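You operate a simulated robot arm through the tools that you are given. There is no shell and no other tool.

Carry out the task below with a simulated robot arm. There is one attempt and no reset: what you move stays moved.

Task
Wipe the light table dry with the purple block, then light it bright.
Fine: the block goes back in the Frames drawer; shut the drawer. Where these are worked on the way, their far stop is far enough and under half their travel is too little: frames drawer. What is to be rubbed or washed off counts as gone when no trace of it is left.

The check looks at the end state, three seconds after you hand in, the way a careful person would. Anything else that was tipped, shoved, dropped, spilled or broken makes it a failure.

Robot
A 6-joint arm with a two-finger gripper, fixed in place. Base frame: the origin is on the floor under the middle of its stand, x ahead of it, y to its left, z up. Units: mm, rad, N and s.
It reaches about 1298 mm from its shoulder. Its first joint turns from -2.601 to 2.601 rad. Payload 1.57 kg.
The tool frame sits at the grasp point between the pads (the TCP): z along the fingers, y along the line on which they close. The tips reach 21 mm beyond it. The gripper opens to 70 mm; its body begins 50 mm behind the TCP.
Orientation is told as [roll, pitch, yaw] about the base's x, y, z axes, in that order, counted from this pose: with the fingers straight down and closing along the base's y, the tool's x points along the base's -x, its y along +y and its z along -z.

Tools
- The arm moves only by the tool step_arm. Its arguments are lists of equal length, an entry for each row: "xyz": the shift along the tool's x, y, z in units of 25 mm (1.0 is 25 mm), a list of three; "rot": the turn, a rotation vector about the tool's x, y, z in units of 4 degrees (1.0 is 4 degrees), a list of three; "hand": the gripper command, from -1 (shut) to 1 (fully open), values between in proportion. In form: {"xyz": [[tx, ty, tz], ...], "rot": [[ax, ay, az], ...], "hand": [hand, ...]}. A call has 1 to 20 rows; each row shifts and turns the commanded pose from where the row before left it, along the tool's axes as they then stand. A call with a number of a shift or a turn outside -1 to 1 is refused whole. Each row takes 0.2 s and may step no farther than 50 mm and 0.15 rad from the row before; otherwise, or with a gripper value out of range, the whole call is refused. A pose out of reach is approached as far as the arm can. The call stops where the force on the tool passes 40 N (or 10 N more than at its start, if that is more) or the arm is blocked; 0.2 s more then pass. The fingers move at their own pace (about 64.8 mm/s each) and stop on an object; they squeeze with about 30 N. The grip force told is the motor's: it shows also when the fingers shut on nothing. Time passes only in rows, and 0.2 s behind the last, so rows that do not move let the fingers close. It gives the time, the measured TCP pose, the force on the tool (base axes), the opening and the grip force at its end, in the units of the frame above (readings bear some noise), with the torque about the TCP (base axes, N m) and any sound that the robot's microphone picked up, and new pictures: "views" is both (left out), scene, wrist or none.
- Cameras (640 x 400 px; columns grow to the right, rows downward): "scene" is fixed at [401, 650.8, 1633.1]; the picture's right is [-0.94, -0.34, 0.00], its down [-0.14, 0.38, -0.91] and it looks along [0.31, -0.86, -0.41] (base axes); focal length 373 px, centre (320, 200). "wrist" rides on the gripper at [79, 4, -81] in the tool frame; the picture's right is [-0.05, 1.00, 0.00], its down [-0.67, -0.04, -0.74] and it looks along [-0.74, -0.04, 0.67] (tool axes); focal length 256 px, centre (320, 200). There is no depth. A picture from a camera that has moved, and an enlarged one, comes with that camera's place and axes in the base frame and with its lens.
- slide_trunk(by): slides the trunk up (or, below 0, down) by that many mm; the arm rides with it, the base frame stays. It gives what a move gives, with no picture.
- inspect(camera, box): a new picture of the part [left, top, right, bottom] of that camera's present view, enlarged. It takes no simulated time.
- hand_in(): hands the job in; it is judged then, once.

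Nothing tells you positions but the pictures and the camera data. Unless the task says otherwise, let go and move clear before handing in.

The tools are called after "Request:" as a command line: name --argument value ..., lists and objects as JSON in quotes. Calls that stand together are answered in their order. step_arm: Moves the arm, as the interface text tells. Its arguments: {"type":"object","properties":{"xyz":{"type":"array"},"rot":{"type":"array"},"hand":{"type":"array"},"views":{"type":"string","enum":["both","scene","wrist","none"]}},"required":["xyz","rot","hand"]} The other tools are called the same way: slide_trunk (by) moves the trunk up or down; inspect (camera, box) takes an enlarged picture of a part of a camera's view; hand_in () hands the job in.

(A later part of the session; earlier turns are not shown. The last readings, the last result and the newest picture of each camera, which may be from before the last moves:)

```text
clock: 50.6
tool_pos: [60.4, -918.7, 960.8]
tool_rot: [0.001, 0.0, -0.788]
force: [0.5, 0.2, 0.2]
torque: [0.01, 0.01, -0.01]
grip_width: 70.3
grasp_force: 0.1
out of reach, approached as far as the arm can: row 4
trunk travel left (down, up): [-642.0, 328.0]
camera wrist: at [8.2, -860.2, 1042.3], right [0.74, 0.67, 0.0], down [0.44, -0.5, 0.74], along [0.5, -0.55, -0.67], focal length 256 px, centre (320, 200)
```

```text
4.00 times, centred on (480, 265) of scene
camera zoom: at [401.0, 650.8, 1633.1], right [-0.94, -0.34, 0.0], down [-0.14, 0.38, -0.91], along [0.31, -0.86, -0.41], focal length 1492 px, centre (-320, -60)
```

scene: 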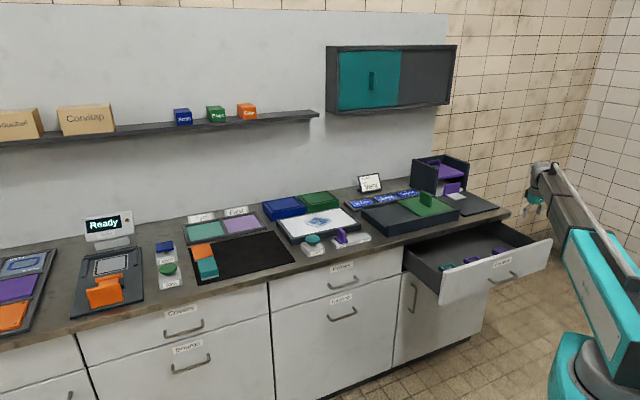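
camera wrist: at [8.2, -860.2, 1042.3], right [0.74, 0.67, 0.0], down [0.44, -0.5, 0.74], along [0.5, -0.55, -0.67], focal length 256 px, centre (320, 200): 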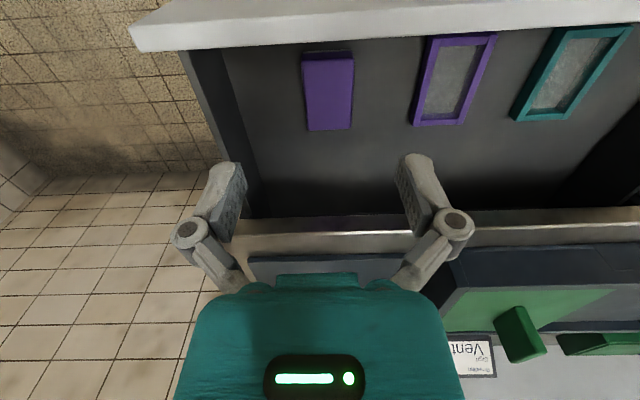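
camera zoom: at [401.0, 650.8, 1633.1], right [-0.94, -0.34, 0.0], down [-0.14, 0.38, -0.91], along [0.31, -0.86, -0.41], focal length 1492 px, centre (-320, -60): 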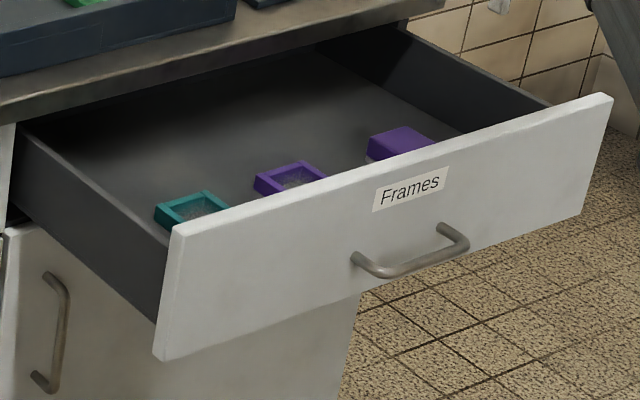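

The "block" is an eraser with a white pad underneath, about 90 mm deep by 58 mm wide, centred near (120, -964) with its top near z 735. I need to know the gripper's bulk for clearance between the drawer front and the counter edge, so I'll look at it in the scene view.

Request:
inspect --camera "scene" --box '[500, 150, 620, 225]'

Request:
inspect --camera "wrist" --box '[0, 0, 640, 400]'

```text
5.33 times, centred on (560, 188) of scene
camera zoom: at [401.0, 650.8, 1633.1], right [-0.94, -0.34, 0.0], down [-0.14, 0.38, -0.91], along [0.31, -0.86, -0.41], focal length 1989 px, centre (-960, 267)
```

zoom: 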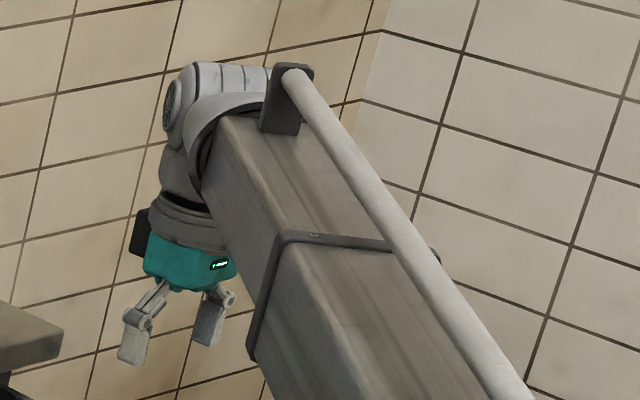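

```text
1.00 times, centred on (320, 200) of wrist (not enlarged: the box is as wide or as high as the picture)
camera zoom: at [8.2, -860.2, 1042.3], right [0.74, 0.67, 0.0], down [0.44, -0.5, 0.74], along [0.5, -0.55, -0.67], focal length 256 px, centre (320, 200)
```

zoom: 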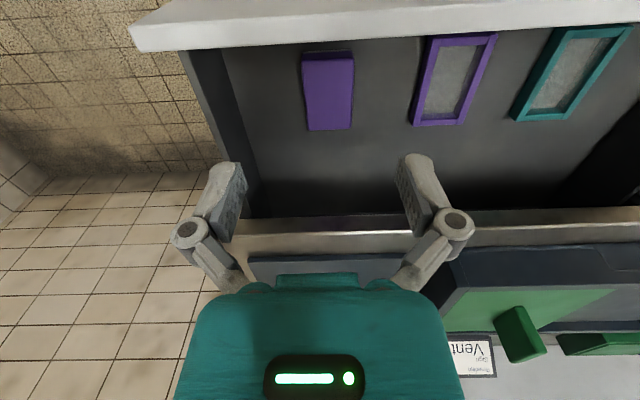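

The gripper body is compact and the forearm beam is about ±42 mm around wrist height, so it should clear the drawer front. I'll move over the block centre and then lower the trunk in stages.

Request:
step_arm --xyz '[[-0.76, 0.1, 0], [-0.76, 0.1, 0], [-0.76, 0.1, 0], [-0.75, 0.08, 0], [0, 0, 0]]' --rot '[[0, 0, 0], [0, 0, 0], [0, 0, 0], [0, 0, 0], [0, 0, 0]]' --hand '[1, 1, 1, 1, 1]' --views "none"

Request:
slide_trunk --by -130

Request:
step_arm --xyz '[[0, 0, 0]]' --rot '[[0, 0, 0]]' --hand '[1]'

```text
clock: 51.8
tool_pos: [118.7, -966.1, 959.9]
tool_rot: [0.003, 0.0, -0.786]
force: [0.5, 0.9, -0.1]
torque: [-0.02, 0.02, 0.01]
grip_width: 70.0
grasp_force: 0.1
trunk travel left (down, up): [-642.0, 328.0]
```

```text
clock: 53.4
tool_pos: [118.5, -965.1, 831.2]
tool_rot: [0.002, 0.0, -0.788]
force: [-0.3, 0.4, 1.1]
torque: [0.01, -0.02, -0.01]
grip_width: 70.2
grasp_force: 0.0
trunk travel left (down, up): [-512.0, 458.0]
```

```text
clock: 53.8
tool_pos: [118.4, -965.7, 830.0]
tool_rot: [0.002, 0.001, -0.788]
force: [0.0, 0.1, 0.4]
torque: [-0.03, 0.03, -0.01]
grip_width: 69.8
grasp_force: 0.2
trunk travel left (down, up): [-512.0, 458.0]
camera wrist: at [65.6, -907.3, 912.4], right [0.74, 0.67, 0.0], down [0.44, -0.5, 0.74], along [0.5, -0.55, -0.67], focal length 256 px, centre (320, 200)
```

scene: 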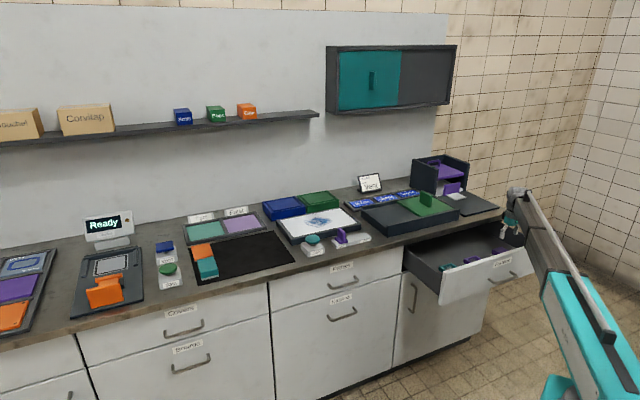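
wrist: 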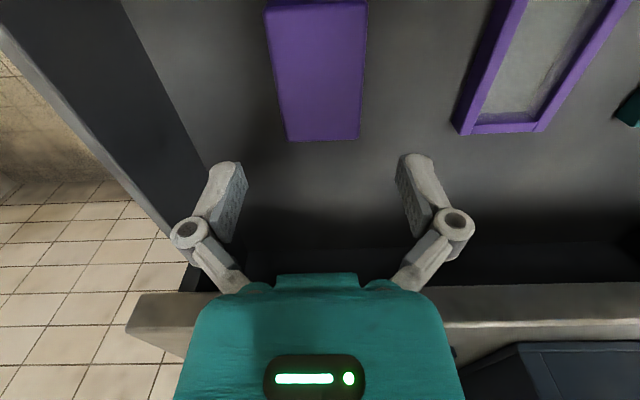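

The block is centred between the open fingers, spanning about -30 to +31 mm of the ±35 available. I'll lower further and check.

Request:
slide_trunk --by -60

Request:
step_arm --xyz '[[0, 0, 0]]' --rot '[[0, 0, 0]]' --hand '[1]'

Request:
inspect --camera "scene" --box '[440, 170, 600, 290]'

```text
clock: 54.8
tool_pos: [118.6, -965.1, 771.3]
tool_rot: [0.003, 0.001, -0.787]
force: [0.3, 0.1, 0.5]
torque: [-0.03, 0.01, 0.05]
grip_width: 70.0
grasp_force: 0.1
trunk travel left (down, up): [-452.0, 518.0]
```

```text
clock: 55.2
tool_pos: [118.5, -964.8, 771.1]
tool_rot: [0.001, 0.0, -0.789]
force: [-0.2, 0.6, 0.0]
torque: [0.03, -0.01, 0.01]
grip_width: 70.2
grasp_force: 0.0
trunk travel left (down, up): [-452.0, 518.0]
camera wrist: at [65.6, -907.3, 852.4], right [0.74, 0.67, 0.0], down [0.44, -0.5, 0.74], along [0.5, -0.55, -0.67], focal length 256 px, centre (320, 200)
```

scene: 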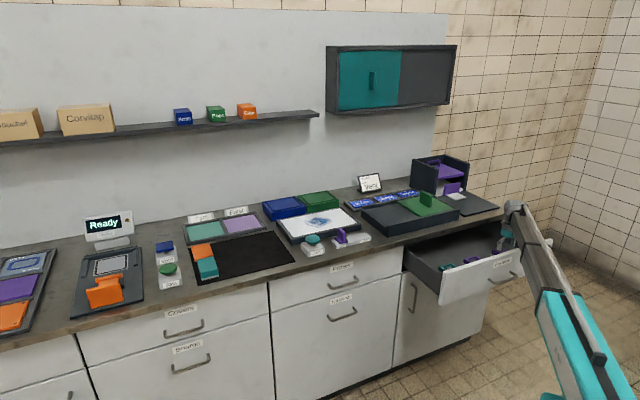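
wrist: 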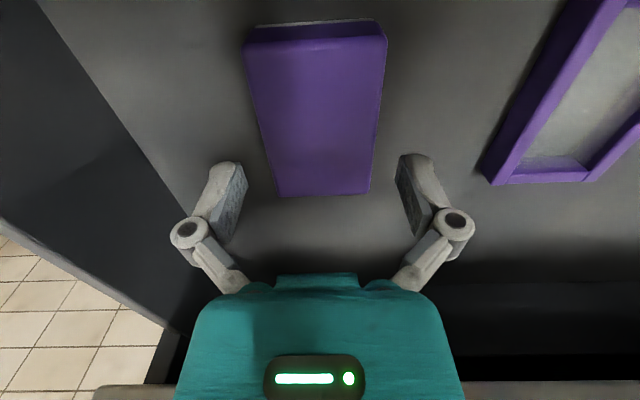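

```text
3.33 times, centred on (520, 230) of scene
camera zoom: at [401.0, 650.8, 1633.1], right [-0.94, -0.34, 0.0], down [-0.14, 0.38, -0.91], along [0.31, -0.86, -0.41], focal length 1243 px, centre (-347, 100)
```

zoom: 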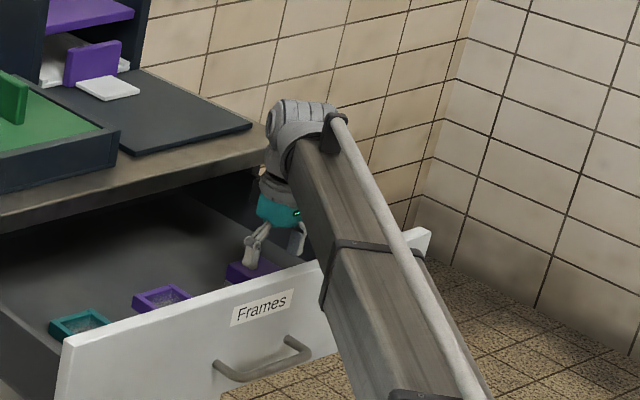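

From two heights I get the block top at z about 735, the drawer floor about 703, and a width of about 58 mm, centred. I'll descend 40 mm, which leaves the tips about 7 mm above the floor.

Request:
slide_trunk --by -40

Request:
step_arm --xyz '[[0, 0, 0]]' --rot '[[0, 0, 0]]' --hand '[1]'

Request:
inspect --camera "scene" --box '[440, 190, 600, 290]'

```text
clock: 55.7
tool_pos: [118.5, -966.7, 751.6]
tool_rot: [-0.004, 0.013, -0.783]
force: [3.8, -2.7, 18.2]
torque: [1.32, 1.55, -0.02]
grip_width: 70.2
grasp_force: 0.1
trunk travel left (down, up): [-432.0, 538.0]
stopped: the force on the tool passed its limit at 82 N (the readings are from after the stop); the commanded pose is now the measured one
```

```text
clock: 56.1
tool_pos: [118.5, -965.7, 751.6]
tool_rot: [-0.004, 0.009, -0.783]
force: [7.4, -4.7, 20.7]
torque: [1.55, 1.9, -0.05]
grip_width: 70.1
grasp_force: 0.1
trunk travel left (down, up): [-432.0, 538.0]
camera wrist: at [66.6, -907.9, 834.2], right [0.74, 0.67, 0.0], down [0.45, -0.5, 0.74], along [0.49, -0.55, -0.67], focal length 256 px, centre (320, 200)
```

scene: 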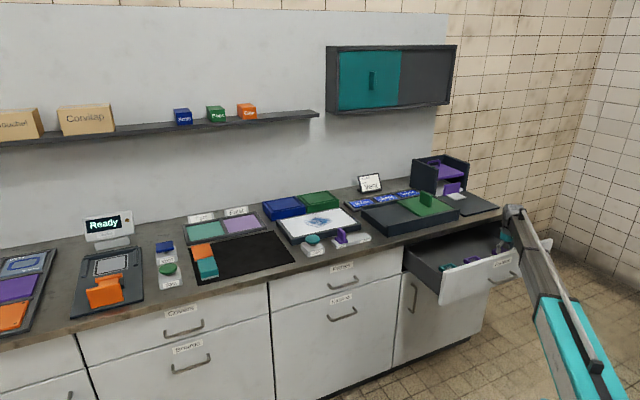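
wrist: 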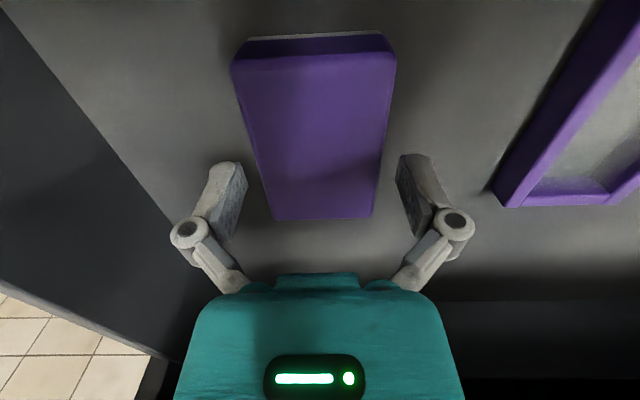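

```text
4.00 times, centred on (520, 240) of scene
camera zoom: at [401.0, 650.8, 1633.1], right [-0.94, -0.34, 0.0], down [-0.14, 0.38, -0.91], along [0.31, -0.86, -0.41], focal length 1492 px, centre (-480, 40)
```

zoom: 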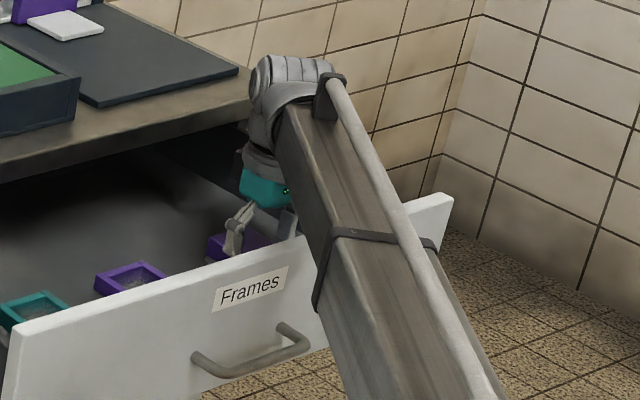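

The trunk stopped early. The force and torque put the contact about 88 mm out on the camera side, so the camera housing is resting on the drawer front. I'll lift, shift 25 mm toward the counter to grip the block a bit behind its centre, and descend again.

Request:
slide_trunk --by 25

Request:
step_arm --xyz '[[-0.5, 0, 0], [-0.5, 0, 0], [0, 0, 0]]' --rot '[[0, -0.06, 0], [0, -0.06, 0], [0, 0, 0]]' --hand '[1, 1, 1]'

```text
clock: 56.8
tool_pos: [116.9, -967.5, 775.6]
tool_rot: [-0.001, 0.007, -0.782]
force: [-0.2, -0.5, 0.1]
torque: [0.01, -0.04, -0.05]
grip_width: 70.1
grasp_force: 0.0
trunk travel left (down, up): [-457.0, 513.0]
```

```text
clock: 57.6
tool_pos: [135.1, -983.0, 775.8]
tool_rot: [-0.001, 0.002, -0.781]
force: [0.5, -0.5, 0.2]
torque: [0.03, 0.0, -0.01]
grip_width: 69.8
grasp_force: 0.2
trunk travel left (down, up): [-457.0, 513.0]
camera wrist: at [82.6, -925.2, 857.1], right [0.74, 0.67, 0.0], down [0.45, -0.49, 0.74], along [0.5, -0.55, -0.67], focal length 256 px, centre (320, 200)
```

scene: 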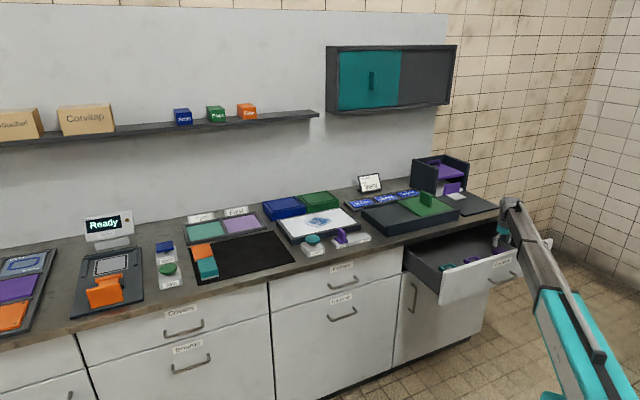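
wrist: 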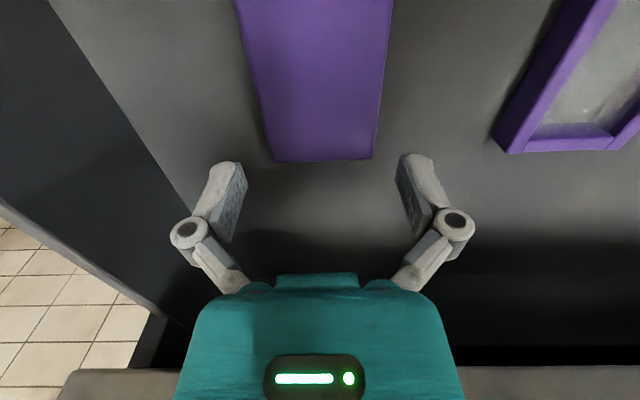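

Request:
slide_trunk --by -30

Request:
step_arm --xyz '[[0, 0.02, 0]]' --rot '[[0, 0, 0]]' --hand '[1]' --views "wrist"

```text
clock: 58.4
tool_pos: [134.8, -984.8, 745.5]
tool_rot: [-0.002, -0.002, -0.782]
force: [-0.3, -1.0, -1.0]
torque: [-0.03, 0.04, -0.01]
grip_width: 70.0
grasp_force: 0.0
trunk travel left (down, up): [-427.0, 543.0]
```

```text
clock: 58.8
tool_pos: [135.6, -982.8, 745.0]
tool_rot: [-0.001, -0.001, -0.782]
force: [-0.1, 0.1, -0.2]
torque: [-0.02, -0.03, -0.02]
grip_width: 69.9
grasp_force: 0.0
trunk travel left (down, up): [-427.0, 543.0]
camera wrist: at [83.2, -924.7, 827.2], right [0.74, 0.67, 0.0], down [0.45, -0.49, 0.74], along [0.5, -0.55, -0.67], focal length 256 px, centre (320, 200)
```

wrist: 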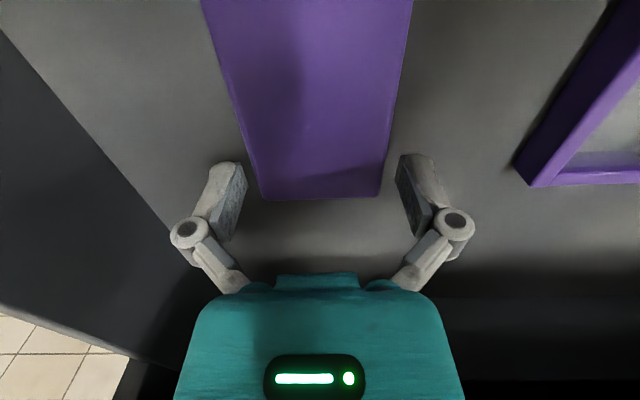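

Request:
slide_trunk --by -12

Request:
step_arm --xyz '[[0, 0, 0], [0, 0, 0], [0, 0, 0], [0, 0, 0], [0, 0, 0]]' --rot '[[0, 0, 0], [0, 0, 0], [0, 0, 0], [0, 0, 0], [0, 0, 0]]' --hand '[-1, -1, -1, -1, -1]' --views "wrist"

```text
clock: 59.4
tool_pos: [135.1, -983.5, 734.0]
tool_rot: [-0.002, 0.0, -0.783]
force: [-0.5, 0.2, -0.9]
torque: [-0.02, -0.03, 0.01]
grip_width: 70.1
grasp_force: 0.0
trunk travel left (down, up): [-415.0, 555.0]
```

```text
clock: 60.6
tool_pos: [135.7, -983.1, 733.4]
tool_rot: [-0.004, 0.001, -0.781]
force: [-0.3, -1.5, 4.3]
torque: [0.01, 0.04, -0.01]
grip_width: 59.6
grasp_force: 29.6
trunk travel left (down, up): [-415.0, 555.0]
camera wrist: at [83.2, -924.5, 815.5], right [0.74, 0.67, 0.0], down [0.45, -0.49, 0.74], along [0.5, -0.55, -0.67], focal length 256 px, centre (320, 200)
```

wrist: 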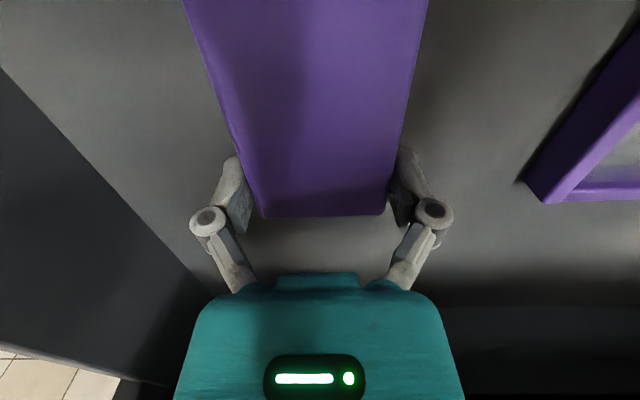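

The block is gripped at a width of 59.6 mm with 30 N. I'll lift it out with the trunk.

Request:
slide_trunk --by 60

Request:
slide_trunk --by 200

Request:
step_arm --xyz '[[0, 0, 0]]' --rot '[[0, 0, 0]]' --hand '[-1]'

```text
clock: 61.6
tool_pos: [135.8, -982.9, 793.8]
tool_rot: [-0.001, 0.001, -0.783]
force: [0.0, 0.7, -1.3]
torque: [-0.01, -0.05, 0.0]
grip_width: 59.5
grasp_force: 29.8
trunk travel left (down, up): [-475.0, 495.0]
```

```text
clock: 63.7
tool_pos: [135.6, -983.6, 993.5]
tool_rot: [-0.002, 0.001, -0.782]
force: [0.0, -0.1, -0.9]
torque: [-0.04, 0.0, -0.02]
grip_width: 59.5
grasp_force: 29.8
trunk travel left (down, up): [-675.0, 295.0]
```

```text
clock: 64.1
tool_pos: [134.3, -983.3, 993.0]
tool_rot: [-0.003, 0.001, -0.782]
force: [0.4, 0.5, -0.4]
torque: [-0.03, 0.0, -0.02]
grip_width: 59.5
grasp_force: 30.4
trunk travel left (down, up): [-675.0, 295.0]
camera wrist: at [83.3, -924.8, 1075.1], right [0.74, 0.67, 0.0], down [0.45, -0.49, 0.74], along [0.5, -0.55, -0.67], focal length 256 px, centre (320, 200)
```

scene: 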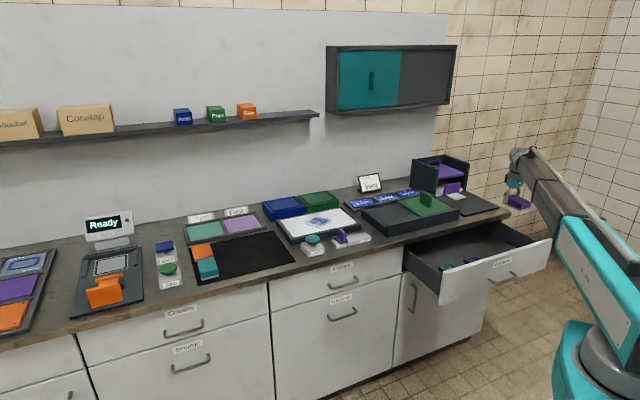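
wrist: 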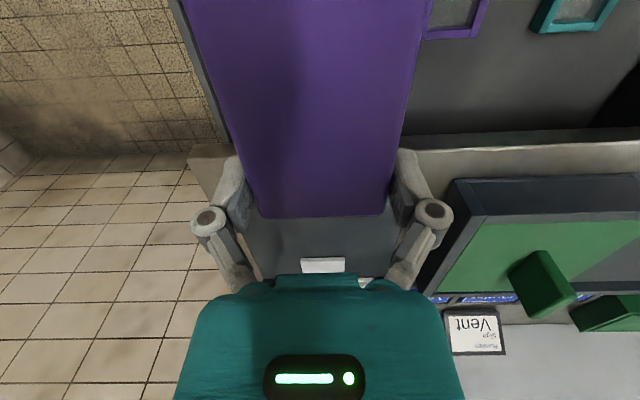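

The block is lifted clear. I'll carry it along the front of the counter to beside the light table.

Request:
step_arm --xyz '[[0, 1, 0], [0, 1, 0], [0, 1, 0], [0, 1, 0], [0, 1, 0], [0, 1, 0], [0, 1, 0], [0, 1, 0], [0, 1, 0], [0, 1, 0], [0, 1, 0], [0, 1, 0], [0, 1, 0], [0, 1, 0], [0, 1, 0], [0, 1, 0], [0, 1, 0], [0, 1, 0], [0, 1, 0], [0, 1, 0]]' --rot '[[0, 0, 0], [0, 0, 0], [0, 0, 0], [0, 0, 0], [0, 0, 0], [0, 0, 0], [0, 0, 0], [0, 0, 0], [0, 0, 0], [0, 0, 0], [0, 0, 0], [0, 0, 0], [0, 0, 0], [0, 0, 0], [0, 0, 0], [0, 0, 0], [0, 0, 0], [0, 0, 0], [0, 0, 0], [0, 0, 0]]' --hand '[-1, -1, -1, -1, -1, -1, -1, -1, -1, -1, -1, -1, -1, -1, -1, -1, -1, -1, -1, -1]' --views "none"

Request:
step_arm --xyz '[[0, 1, 0], [0, 1, 0], [0, 1, 0], [0, 1, 0], [0, 1, 0], [0, 1, 0], [0, 1, 0], [0, 1, 0], [0, 1, 0]]' --rot '[[0, 0, 0], [0, 0, 0], [0, 0, 0], [0, 0, 0], [0, 0, 0], [0, 0, 0], [0, 0, 0], [0, 0, 0], [0, 0, 0]]' --hand '[-1, -1, -1, -1, -1, -1, -1, -1, -1]'

```text
clock: 68.3
tool_pos: [491.4, -629.5, 993.9]
tool_rot: [-0.004, 0.002, -0.78]
force: [0.0, -0.2, -0.7]
torque: [-0.04, -0.04, 0.02]
grip_width: 59.3
grasp_force: 30.3
trunk travel left (down, up): [-675.0, 295.0]
```

```text
clock: 70.3
tool_pos: [648.7, -471.8, 992.3]
tool_rot: [-0.005, 0.002, -0.781]
force: [-0.5, -0.6, -0.8]
torque: [-0.03, -0.01, 0.03]
grip_width: 59.4
grasp_force: 30.2
trunk travel left (down, up): [-675.0, 295.0]
camera wrist: at [596.1, -413.0, 1075.1], right [0.74, 0.67, 0.0], down [0.45, -0.49, 0.74], along [0.5, -0.55, -0.67], focal length 256 px, centre (320, 200)
```

scene: 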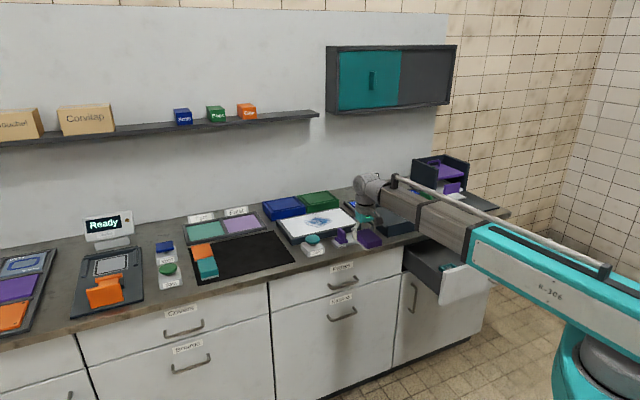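
wrist: 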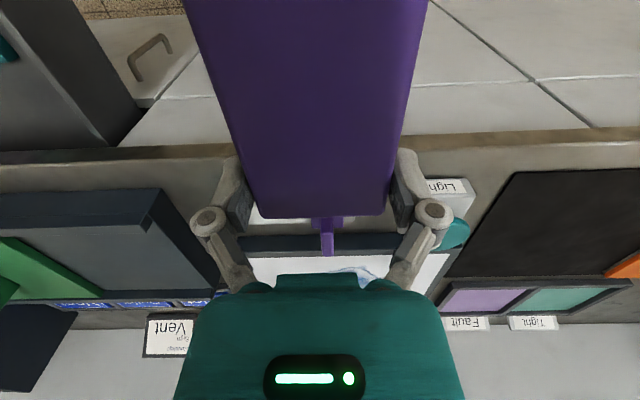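

The light table panel spans roughly u 0–307 and n -1053 to -1207 at z about 880, and the wet spot covers about u 95–224, n -1087 to -1167. I'll move the block over the panel beside the spot, still high up.

Request:
step_arm --xyz '[[-0.957, -0.133, 0], [-0.957, -0.133, 0], [-0.957, -0.133, 0], [-0.957, -0.133, 0], [-0.957, -0.133, 0], [-0.957, -0.133, 0], [-0.957, -0.133, 0], [-0.957, -0.133, 0], [-0.957, -0.133, 0], [-0.957, -0.133, 0], [-0.957, -0.133, 0], [-0.957, -0.133, 0], [-0.957, -0.133, 0], [-0.957, -0.133, 0], [-0.957, -0.133, 0]]' --rot '[[0, 0, 0], [0, 0, 0], [0, 0, 0], [0, 0, 0], [0, 0, 0], [0, 0, 0], [0, 0, 0], [0, 0, 0], [0, 0, 0], [0, 0, 0], [0, 0, 0], [0, 0, 0], [0, 0, 0], [0, 0, 0], [0, 0, 0]]' --hand '[-1, -1, -1, -1, -1, -1, -1, -1, -1, -1, -1, -1, -1, -1, -1]'

```text
clock: 73.5
tool_pos: [865.1, -757.5, 993.6]
tool_rot: [-0.004, 0.0, -0.783]
force: [0.1, 0.1, -1.2]
torque: [-0.03, 0.0, 0.03]
grip_width: 59.2
grasp_force: 29.6
trunk travel left (down, up): [-675.0, 295.0]
camera wrist: at [812.6, -698.3, 1074.8], right [0.74, 0.67, 0.0], down [0.45, -0.49, 0.74], along [0.5, -0.55, -0.67], focal length 256 px, centre (320, 200)
```

scene: 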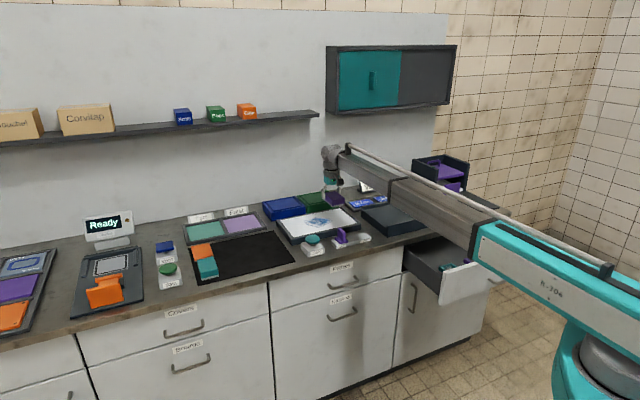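
wrist: 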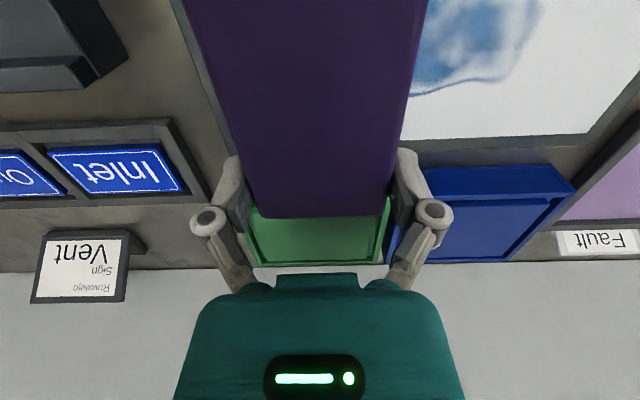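

The block is positioned over the left part of the panel, beside the spot. I'll lower it in stages until light contact.

Request:
slide_trunk --by -68

Request:
step_arm --xyz '[[0, 0, 0]]' --rot '[[0, 0, 0]]' --hand '[-1]'

Request:
inspect --camera "scene" --box '[260, 160, 400, 260]'

```text
clock: 74.6
tool_pos: [864.9, -757.1, 925.5]
tool_rot: [-0.005, 0.0, -0.783]
force: [1.0, 0.2, -1.6]
torque: [-0.04, -0.03, -0.03]
grip_width: 59.5
grasp_force: 29.7
trunk travel left (down, up): [-607.0, 363.0]
```

```text
clock: 75.0
tool_pos: [865.2, -756.9, 925.7]
tool_rot: [-0.005, 0.0, -0.783]
force: [0.3, -0.4, -1.3]
torque: [0.02, -0.05, 0.0]
grip_width: 58.9
grasp_force: 29.7
trunk travel left (down, up): [-607.0, 363.0]
camera wrist: at [812.3, -697.8, 1006.9], right [0.74, 0.67, 0.0], down [0.45, -0.49, 0.74], along [0.5, -0.55, -0.67], focal length 256 px, centre (320, 200)
```

scene: 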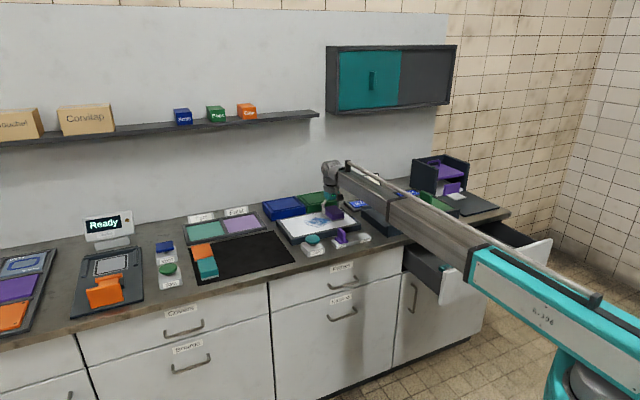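
wrist: 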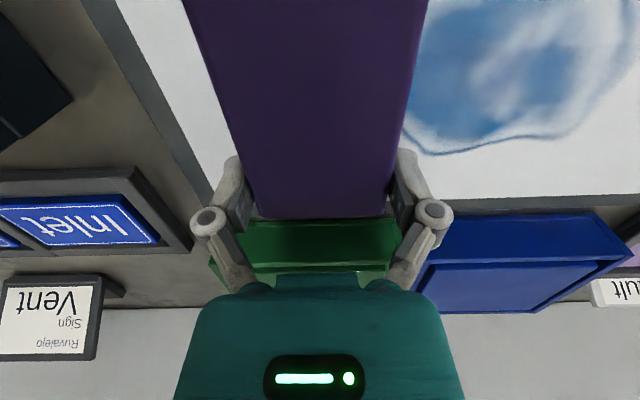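

```text
4.00 times, centred on (330, 210) of scene
camera zoom: at [401.0, 650.8, 1633.1], right [-0.94, -0.34, 0.0], down [-0.14, 0.38, -0.91], along [0.31, -0.86, -0.41], focal length 1492 px, centre (280, 160)
```

zoom: 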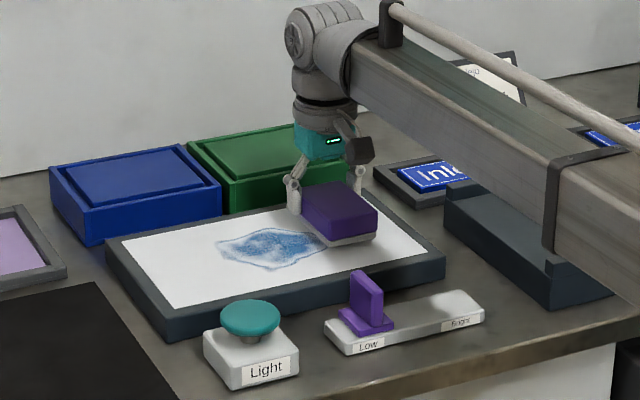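

The pad is just above the panel. I'll continue lowering in small steps to find contact.

Request:
slide_trunk --by -5

Request:
slide_trunk --by -4

Request:
slide_trunk --by -2

```text
clock: 75.5
tool_pos: [866.2, -756.7, 920.3]
tool_rot: [-0.002, -0.001, -0.783]
force: [-0.4, -0.1, -1.1]
torque: [-0.05, -0.04, -0.04]
grip_width: 59.3
grasp_force: 30.5
trunk travel left (down, up): [-602.0, 368.0]
```

```text
clock: 76.1
tool_pos: [864.8, -757.1, 917.8]
tool_rot: [-0.003, 0.001, -0.782]
force: [0.0, -0.4, 3.5]
torque: [0.13, 0.16, 0.0]
grip_width: 59.3
grasp_force: 30.0
trunk travel left (down, up): [-598.0, 372.0]
```

```text
clock: 76.6
tool_pos: [865.3, -756.0, 917.2]
tool_rot: [-0.002, -0.001, -0.782]
force: [4.7, -4.3, 16.6]
torque: [-0.09, -0.12, 0.0]
grip_width: 59.6
grasp_force: 30.1
trunk travel left (down, up): [-596.0, 374.0]
```

I have contact with about 16 N pressing. I'll sweep along the counter direction across the spot and back.

Request:
step_arm --xyz '[[0, 0.47, 0], [0, 0.47, 0], [0, 0.47, 0], [0, 0.47, 0], [0, 0.47, 0], [0, 0.47, 0], [0, 0.47, 0], [0, 0.47, 0], [0, 0.47, 0], [0, 0.47, 0], [0, 0.47, 0], [0, 0.47, 0], [0, 0.47, 0], [0, 0.47, 0]]' --rot '[[0, 0, 0], [0, 0, 0], [0, 0, 0], [0, 0, 0], [0, 0, 0], [0, 0, 0], [0, 0, 0], [0, 0, 0], [0, 0, 0], [0, 0, 0], [0, 0, 0], [0, 0, 0], [0, 0, 0], [0, 0, 0]]' --hand '[-1, -1, -1, -1, -1, -1, -1, -1, -1, -1, -1, -1, -1, -1]'

Request:
inspect --camera "scene" --box '[260, 160, 400, 260]'

```text
clock: 79.6
tool_pos: [966.8, -627.2, 916.8]
tool_rot: [-0.001, -0.002, -0.781]
force: [-3.4, -2.8, 12.8]
torque: [0.01, 0.25, 0.12]
grip_width: 59.1
grasp_force: 30.1
out of reach, approached as far as the arm can: row 5, 8, 11, 13
trunk travel left (down, up): [-596.0, 374.0]
camera wrist: at [914.0, -568.8, 997.3], right [0.74, 0.67, 0.0], down [0.45, -0.49, 0.75], along [0.5, -0.55, -0.66], focal length 256 px, centre (320, 200)
```

scene: 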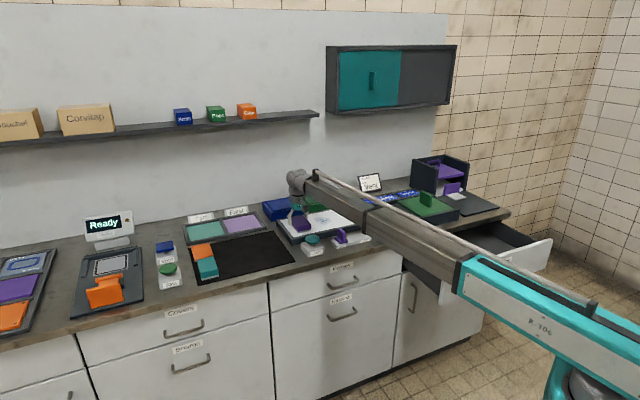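
wrist: 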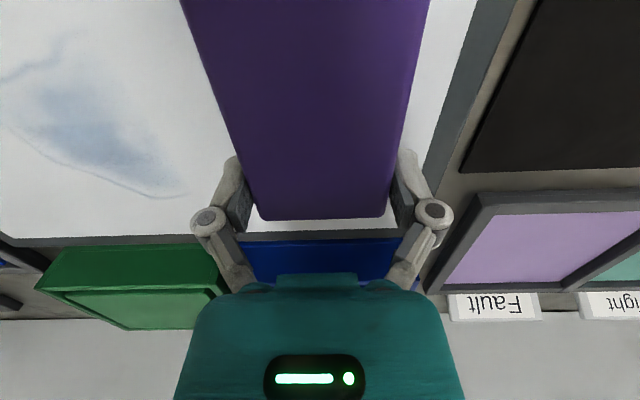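

```text
4.00 times, centred on (330, 210) of scene
camera zoom: at [401.0, 650.8, 1633.1], right [-0.94, -0.34, 0.0], down [-0.14, 0.38, -0.91], along [0.31, -0.86, -0.41], focal length 1492 px, centre (280, 160)
```

zoom: 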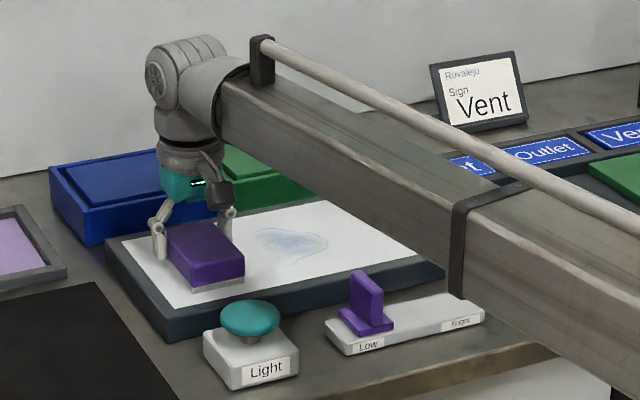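

The spot is fading with each pass. I'll shift back in n, sweep the other way and watch for drift.

Request:
step_arm --xyz '[[-0.55, 0, 0], [-0.55, 0, 0], [0, -0.47, 0], [0, -0.47, 0], [0, -0.47, 0], [0, -0.47, 0], [0, -0.47, 0], [0, -0.47, 0], [0, -0.47, 0], [0, -0.47, 0], [0, -0.47, 0], [0, -0.47, 0], [0, -0.47, 0], [0, -0.47, 0], [0, -0.47, 0], [0, -0.47, 0]]' --rot '[[0, 0, 0], [0, 0, 0], [0, 0, 0], [0, 0, 0], [0, 0, 0], [0, 0, 0], [0, 0, 0], [0, 0, 0], [0, 0, 0], [0, 0, 0], [0, 0, 0], [0, 0, 0], [0, 0, 0], [0, 0, 0], [0, 0, 0], [0, 0, 0]]' --hand '[-1, -1, -1, -1, -1, -1, -1, -1, -1, -1, -1, -1, -1, -1, -1, -1]'

Request:
inspect --camera "scene" --box '[260, 160, 400, 260]'

```text
clock: 83.0
tool_pos: [851.8, -748.0, 916.7]
tool_rot: [-0.004, 0.0, -0.781]
force: [2.3, 1.9, 10.3]
torque: [0.01, -0.19, 0.01]
grip_width: 59.0
grasp_force: 29.9
out of reach, approached as far as the arm can: row 1, 2
trunk travel left (down, up): [-596.0, 374.0]
camera wrist: at [798.4, -688.3, 997.3], right [0.74, 0.67, 0.0], down [0.45, -0.49, 0.75], along [0.5, -0.55, -0.67], focal length 256 px, centre (320, 200)
```

scene: 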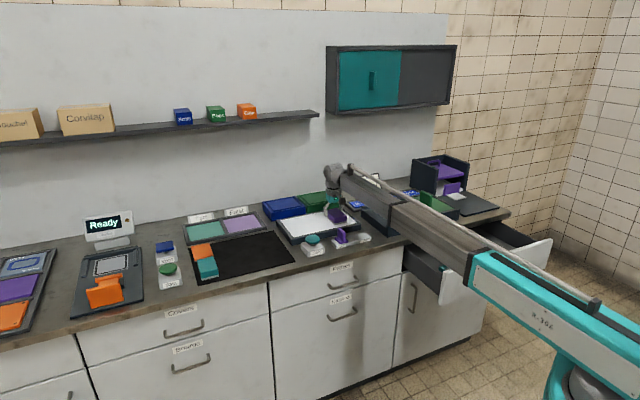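
wrist: 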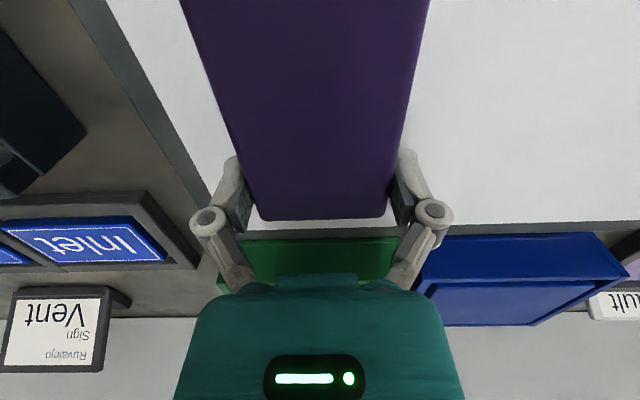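

```text
4.00 times, centred on (330, 210) of scene
camera zoom: at [401.0, 650.8, 1633.1], right [-0.94, -0.34, 0.0], down [-0.14, 0.38, -0.91], along [0.31, -0.86, -0.41], focal length 1492 px, centre (280, 160)
```

zoom: 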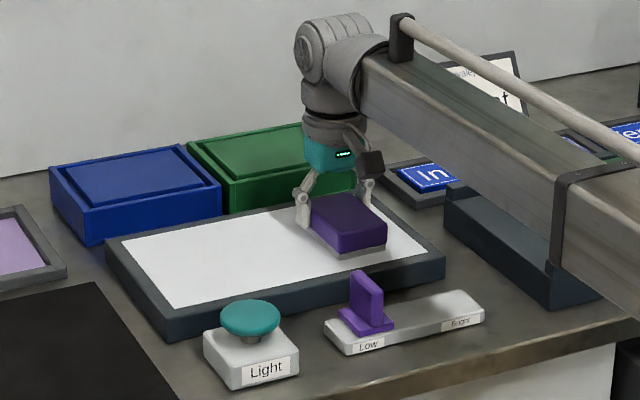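

The panel looks clean after two passes. I'll zoom in to check for faint traces.

Request:
inspect --camera "wrist" --box '[390, 0, 640, 160]'

Request:
inspect --camera "scene" --box '[280, 200, 360, 250]'

```text
2.50 times, centred on (515, 80) of wrist
camera zoom: at [798.4, -688.3, 997.3], right [0.74, 0.67, 0.0], down [0.45, -0.49, 0.75], along [0.5, -0.55, -0.67], focal length 640 px, centre (-168, 500)
```

zoom: 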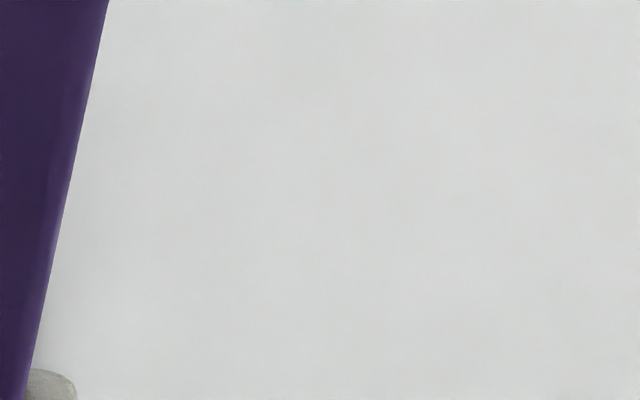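

```text
8.00 times, centred on (320, 225) of scene
camera zoom: at [401.0, 650.8, 1633.1], right [-0.94, -0.34, 0.0], down [-0.14, 0.38, -0.91], along [0.31, -0.86, -0.41], focal length 2984 px, centre (320, 0)
```

zoom: 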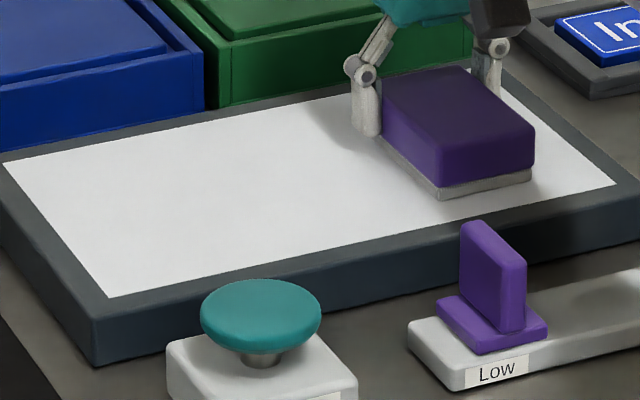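

Request:
inspect --camera "wrist" --box '[400, 90, 640, 240]'

Request:
step_arm --xyz '[[-0.4, 0, 0], [-0.4, 0, 0], [0, 0.5, 0], [0, 0.5, 0], [0, 0.5, 0], [0, 0.5, 0], [0, 0.5, 0], [0, 0.5, 0], [0, 0.5, 0], [0, 0.5, 0], [0, 0.5, 0], [0, 0.5, 0], [0, 0.5, 0], [0, 0.5, 0], [0, 0.5, 0]]' --rot '[[0, 0, 0], [0, 0, 0], [0, 0, 0], [0, 0, 0], [0, 0, 0], [0, 0, 0], [0, 0, 0], [0, 0, 0], [0, 0, 0], [0, 0, 0], [0, 0, 0], [0, 0, 0], [0, 0, 0], [0, 0, 0], [0, 0, 0]]' --hand '[-1, -1, -1, -1, -1, -1, -1, -1, -1, -1, -1, -1, -1, -1, -1]'

Request:
inspect --camera "wrist" --box '[0, 0, 240, 250]'

Request:
inspect --camera "scene" --box '[270, 200, 370, 250]'

```text
2.67 times, centred on (520, 165) of wrist
camera zoom: at [798.4, -688.3, 997.3], right [0.74, 0.67, 0.0], down [0.45, -0.49, 0.75], along [0.5, -0.55, -0.67], focal length 683 px, centre (-213, 293)
```

zoom: 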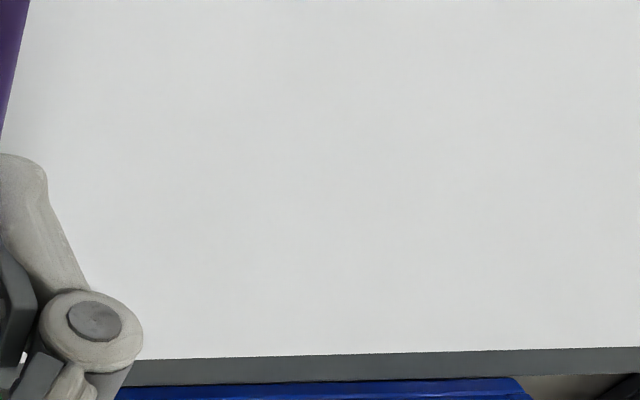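

```text
clock: 86.2
tool_pos: [964.9, -632.2, 915.4]
tool_rot: [-0.001, -0.002, -0.782]
force: [-1.0, -1.8, 9.9]
torque: [0.0, 0.24, 0.17]
grip_width: 59.3
grasp_force: 29.9
out of reach, approached as far as the arm can: row 2, 7, 10, 12, 14
trunk travel left (down, up): [-596.0, 374.0]
camera wrist: at [910.9, -573.6, 997.1], right [0.74, 0.67, 0.0], down [0.45, -0.49, 0.75], along [0.5, -0.55, -0.67], focal length 256 px, centre (320, 200)
```

scene: 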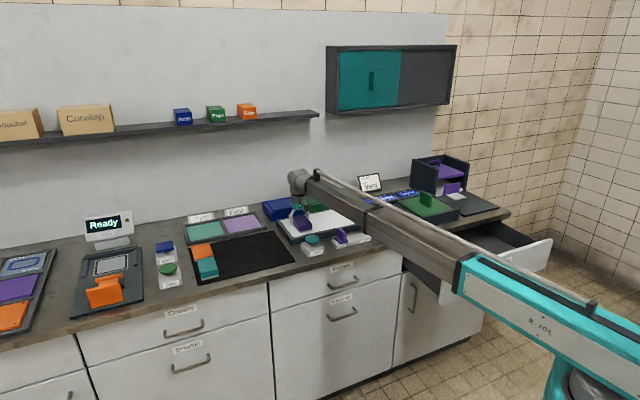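
wrist: 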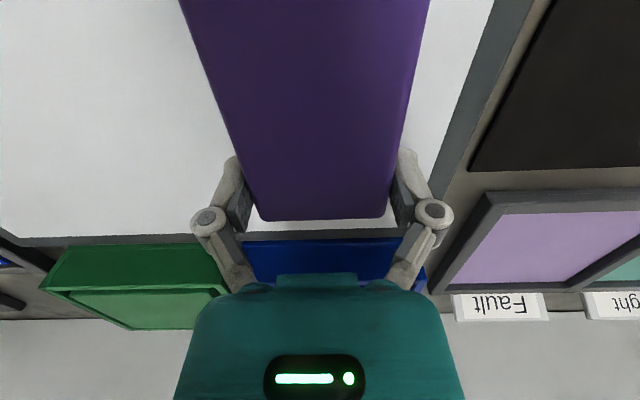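

```text
1.60 times, centred on (120, 125) of wrist
camera zoom: at [910.9, -573.6, 997.1], right [0.74, 0.67, 0.0], down [0.45, -0.49, 0.75], along [0.5, -0.55, -0.67], focal length 410 px, centre (640, 320)
```

zoom: 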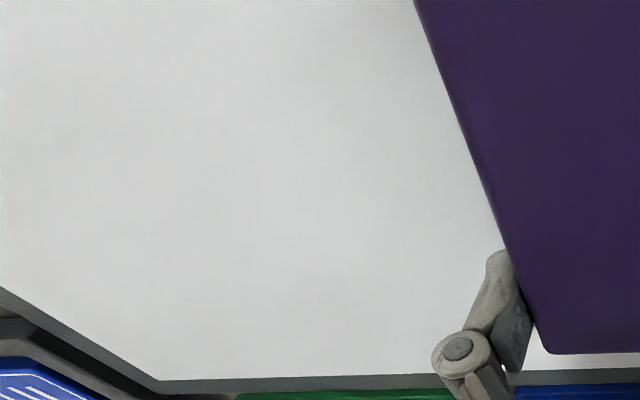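

```text
6.40 times, centred on (320, 225) of scene
camera zoom: at [401.0, 650.8, 1633.1], right [-0.94, -0.34, 0.0], down [-0.14, 0.38, -0.91], along [0.31, -0.86, -0.41], focal length 2387 px, centre (320, 40)
```

zoom: 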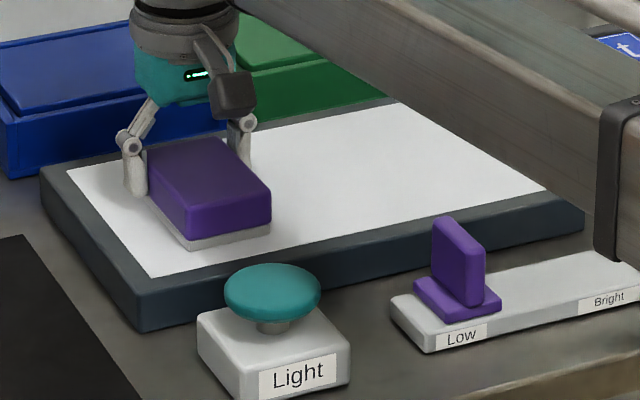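

No trace is visible anywhere on the panel. I'll do one last pass on the way back and then lift.

Request:
step_arm --xyz '[[0, -0.5, 0], [0, -0.5, 0], [0, -0.5, 0], [0, -0.5, 0], [0, -0.5, 0], [0, -0.5, 0], [0, -0.5, 0], [0, -0.5, 0], [0, -0.5, 0], [0, -0.5, 0], [0, -0.5, 0], [0, -0.5, 0]]' --rot '[[0, 0, 0], [0, 0, 0], [0, 0, 0], [0, 0, 0], [0, 0, 0], [0, 0, 0], [0, 0, 0], [0, 0, 0], [0, 0, 0], [0, 0, 0], [0, 0, 0], [0, 0, 0]]' --hand '[-1, -1, -1, -1, -1, -1, -1, -1, -1, -1, -1, -1]' --views "none"

Request:
slide_trunk --by 80

Request:
step_arm --xyz '[[0, 0, 0]]' --rot '[[0, 0, 0]]' --hand '[-1]'

Request:
inspect --camera "scene" --box '[270, 180, 370, 250]'

```text
clock: 88.8
tool_pos: [858.7, -740.2, 916.2]
tool_rot: [-0.003, -0.001, -0.783]
force: [-0.2, 1.2, 8.5]
torque: [-0.05, -0.3, 0.03]
grip_width: 59.3
grasp_force: 29.7
trunk travel left (down, up): [-596.0, 374.0]
```

```text
clock: 90.0
tool_pos: [858.4, -741.0, 994.4]
tool_rot: [-0.004, 0.001, -0.782]
force: [0.4, -0.2, -1.6]
torque: [0.02, -0.03, 0.0]
grip_width: 59.2
grasp_force: 30.2
trunk travel left (down, up): [-676.0, 294.0]
```

```text
clock: 90.4
tool_pos: [857.8, -741.0, 993.9]
tool_rot: [-0.006, 0.0, -0.781]
force: [0.9, 0.3, -1.4]
torque: [-0.05, -0.04, -0.01]
grip_width: 59.6
grasp_force: 30.1
trunk travel left (down, up): [-676.0, 294.0]
camera wrist: at [805.9, -682.1, 1075.9], right [0.74, 0.67, 0.0], down [0.45, -0.49, 0.74], along [0.5, -0.55, -0.67], focal length 256 px, centre (320, 200)
```

scene: 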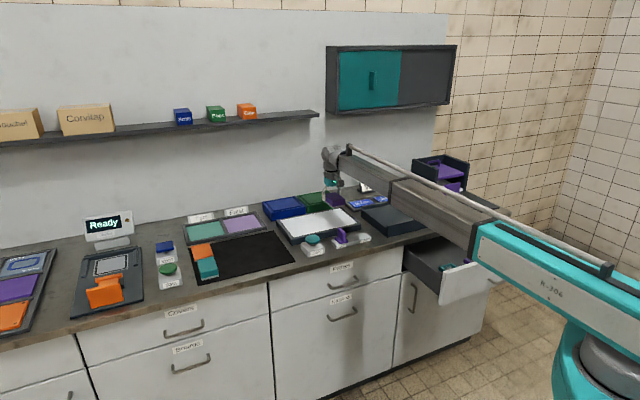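
wrist: 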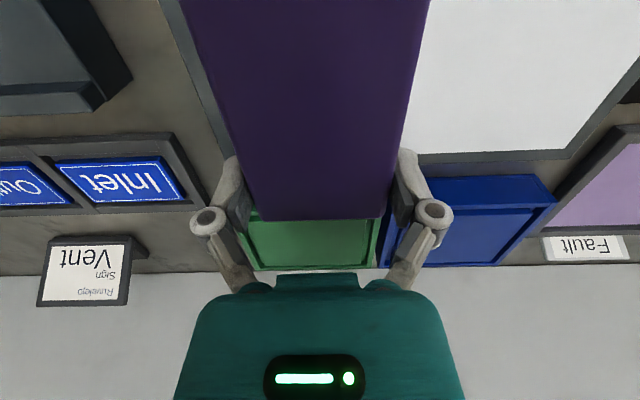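

```text
5.71 times, centred on (320, 215) of scene
camera zoom: at [401.0, 650.8, 1633.1], right [-0.94, -0.34, 0.0], down [-0.14, 0.38, -0.91], along [0.31, -0.86, -0.41], focal length 2131 px, centre (320, 114)
```

zoom: 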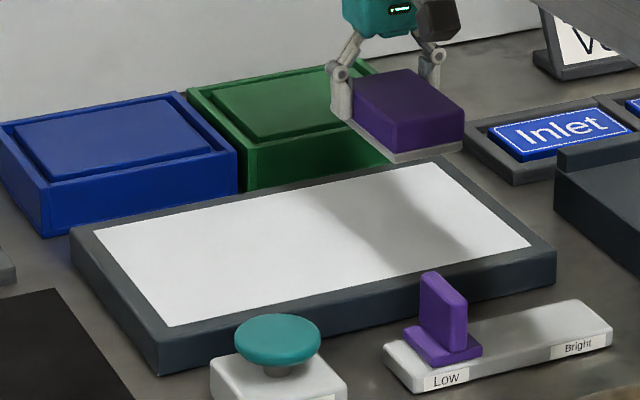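

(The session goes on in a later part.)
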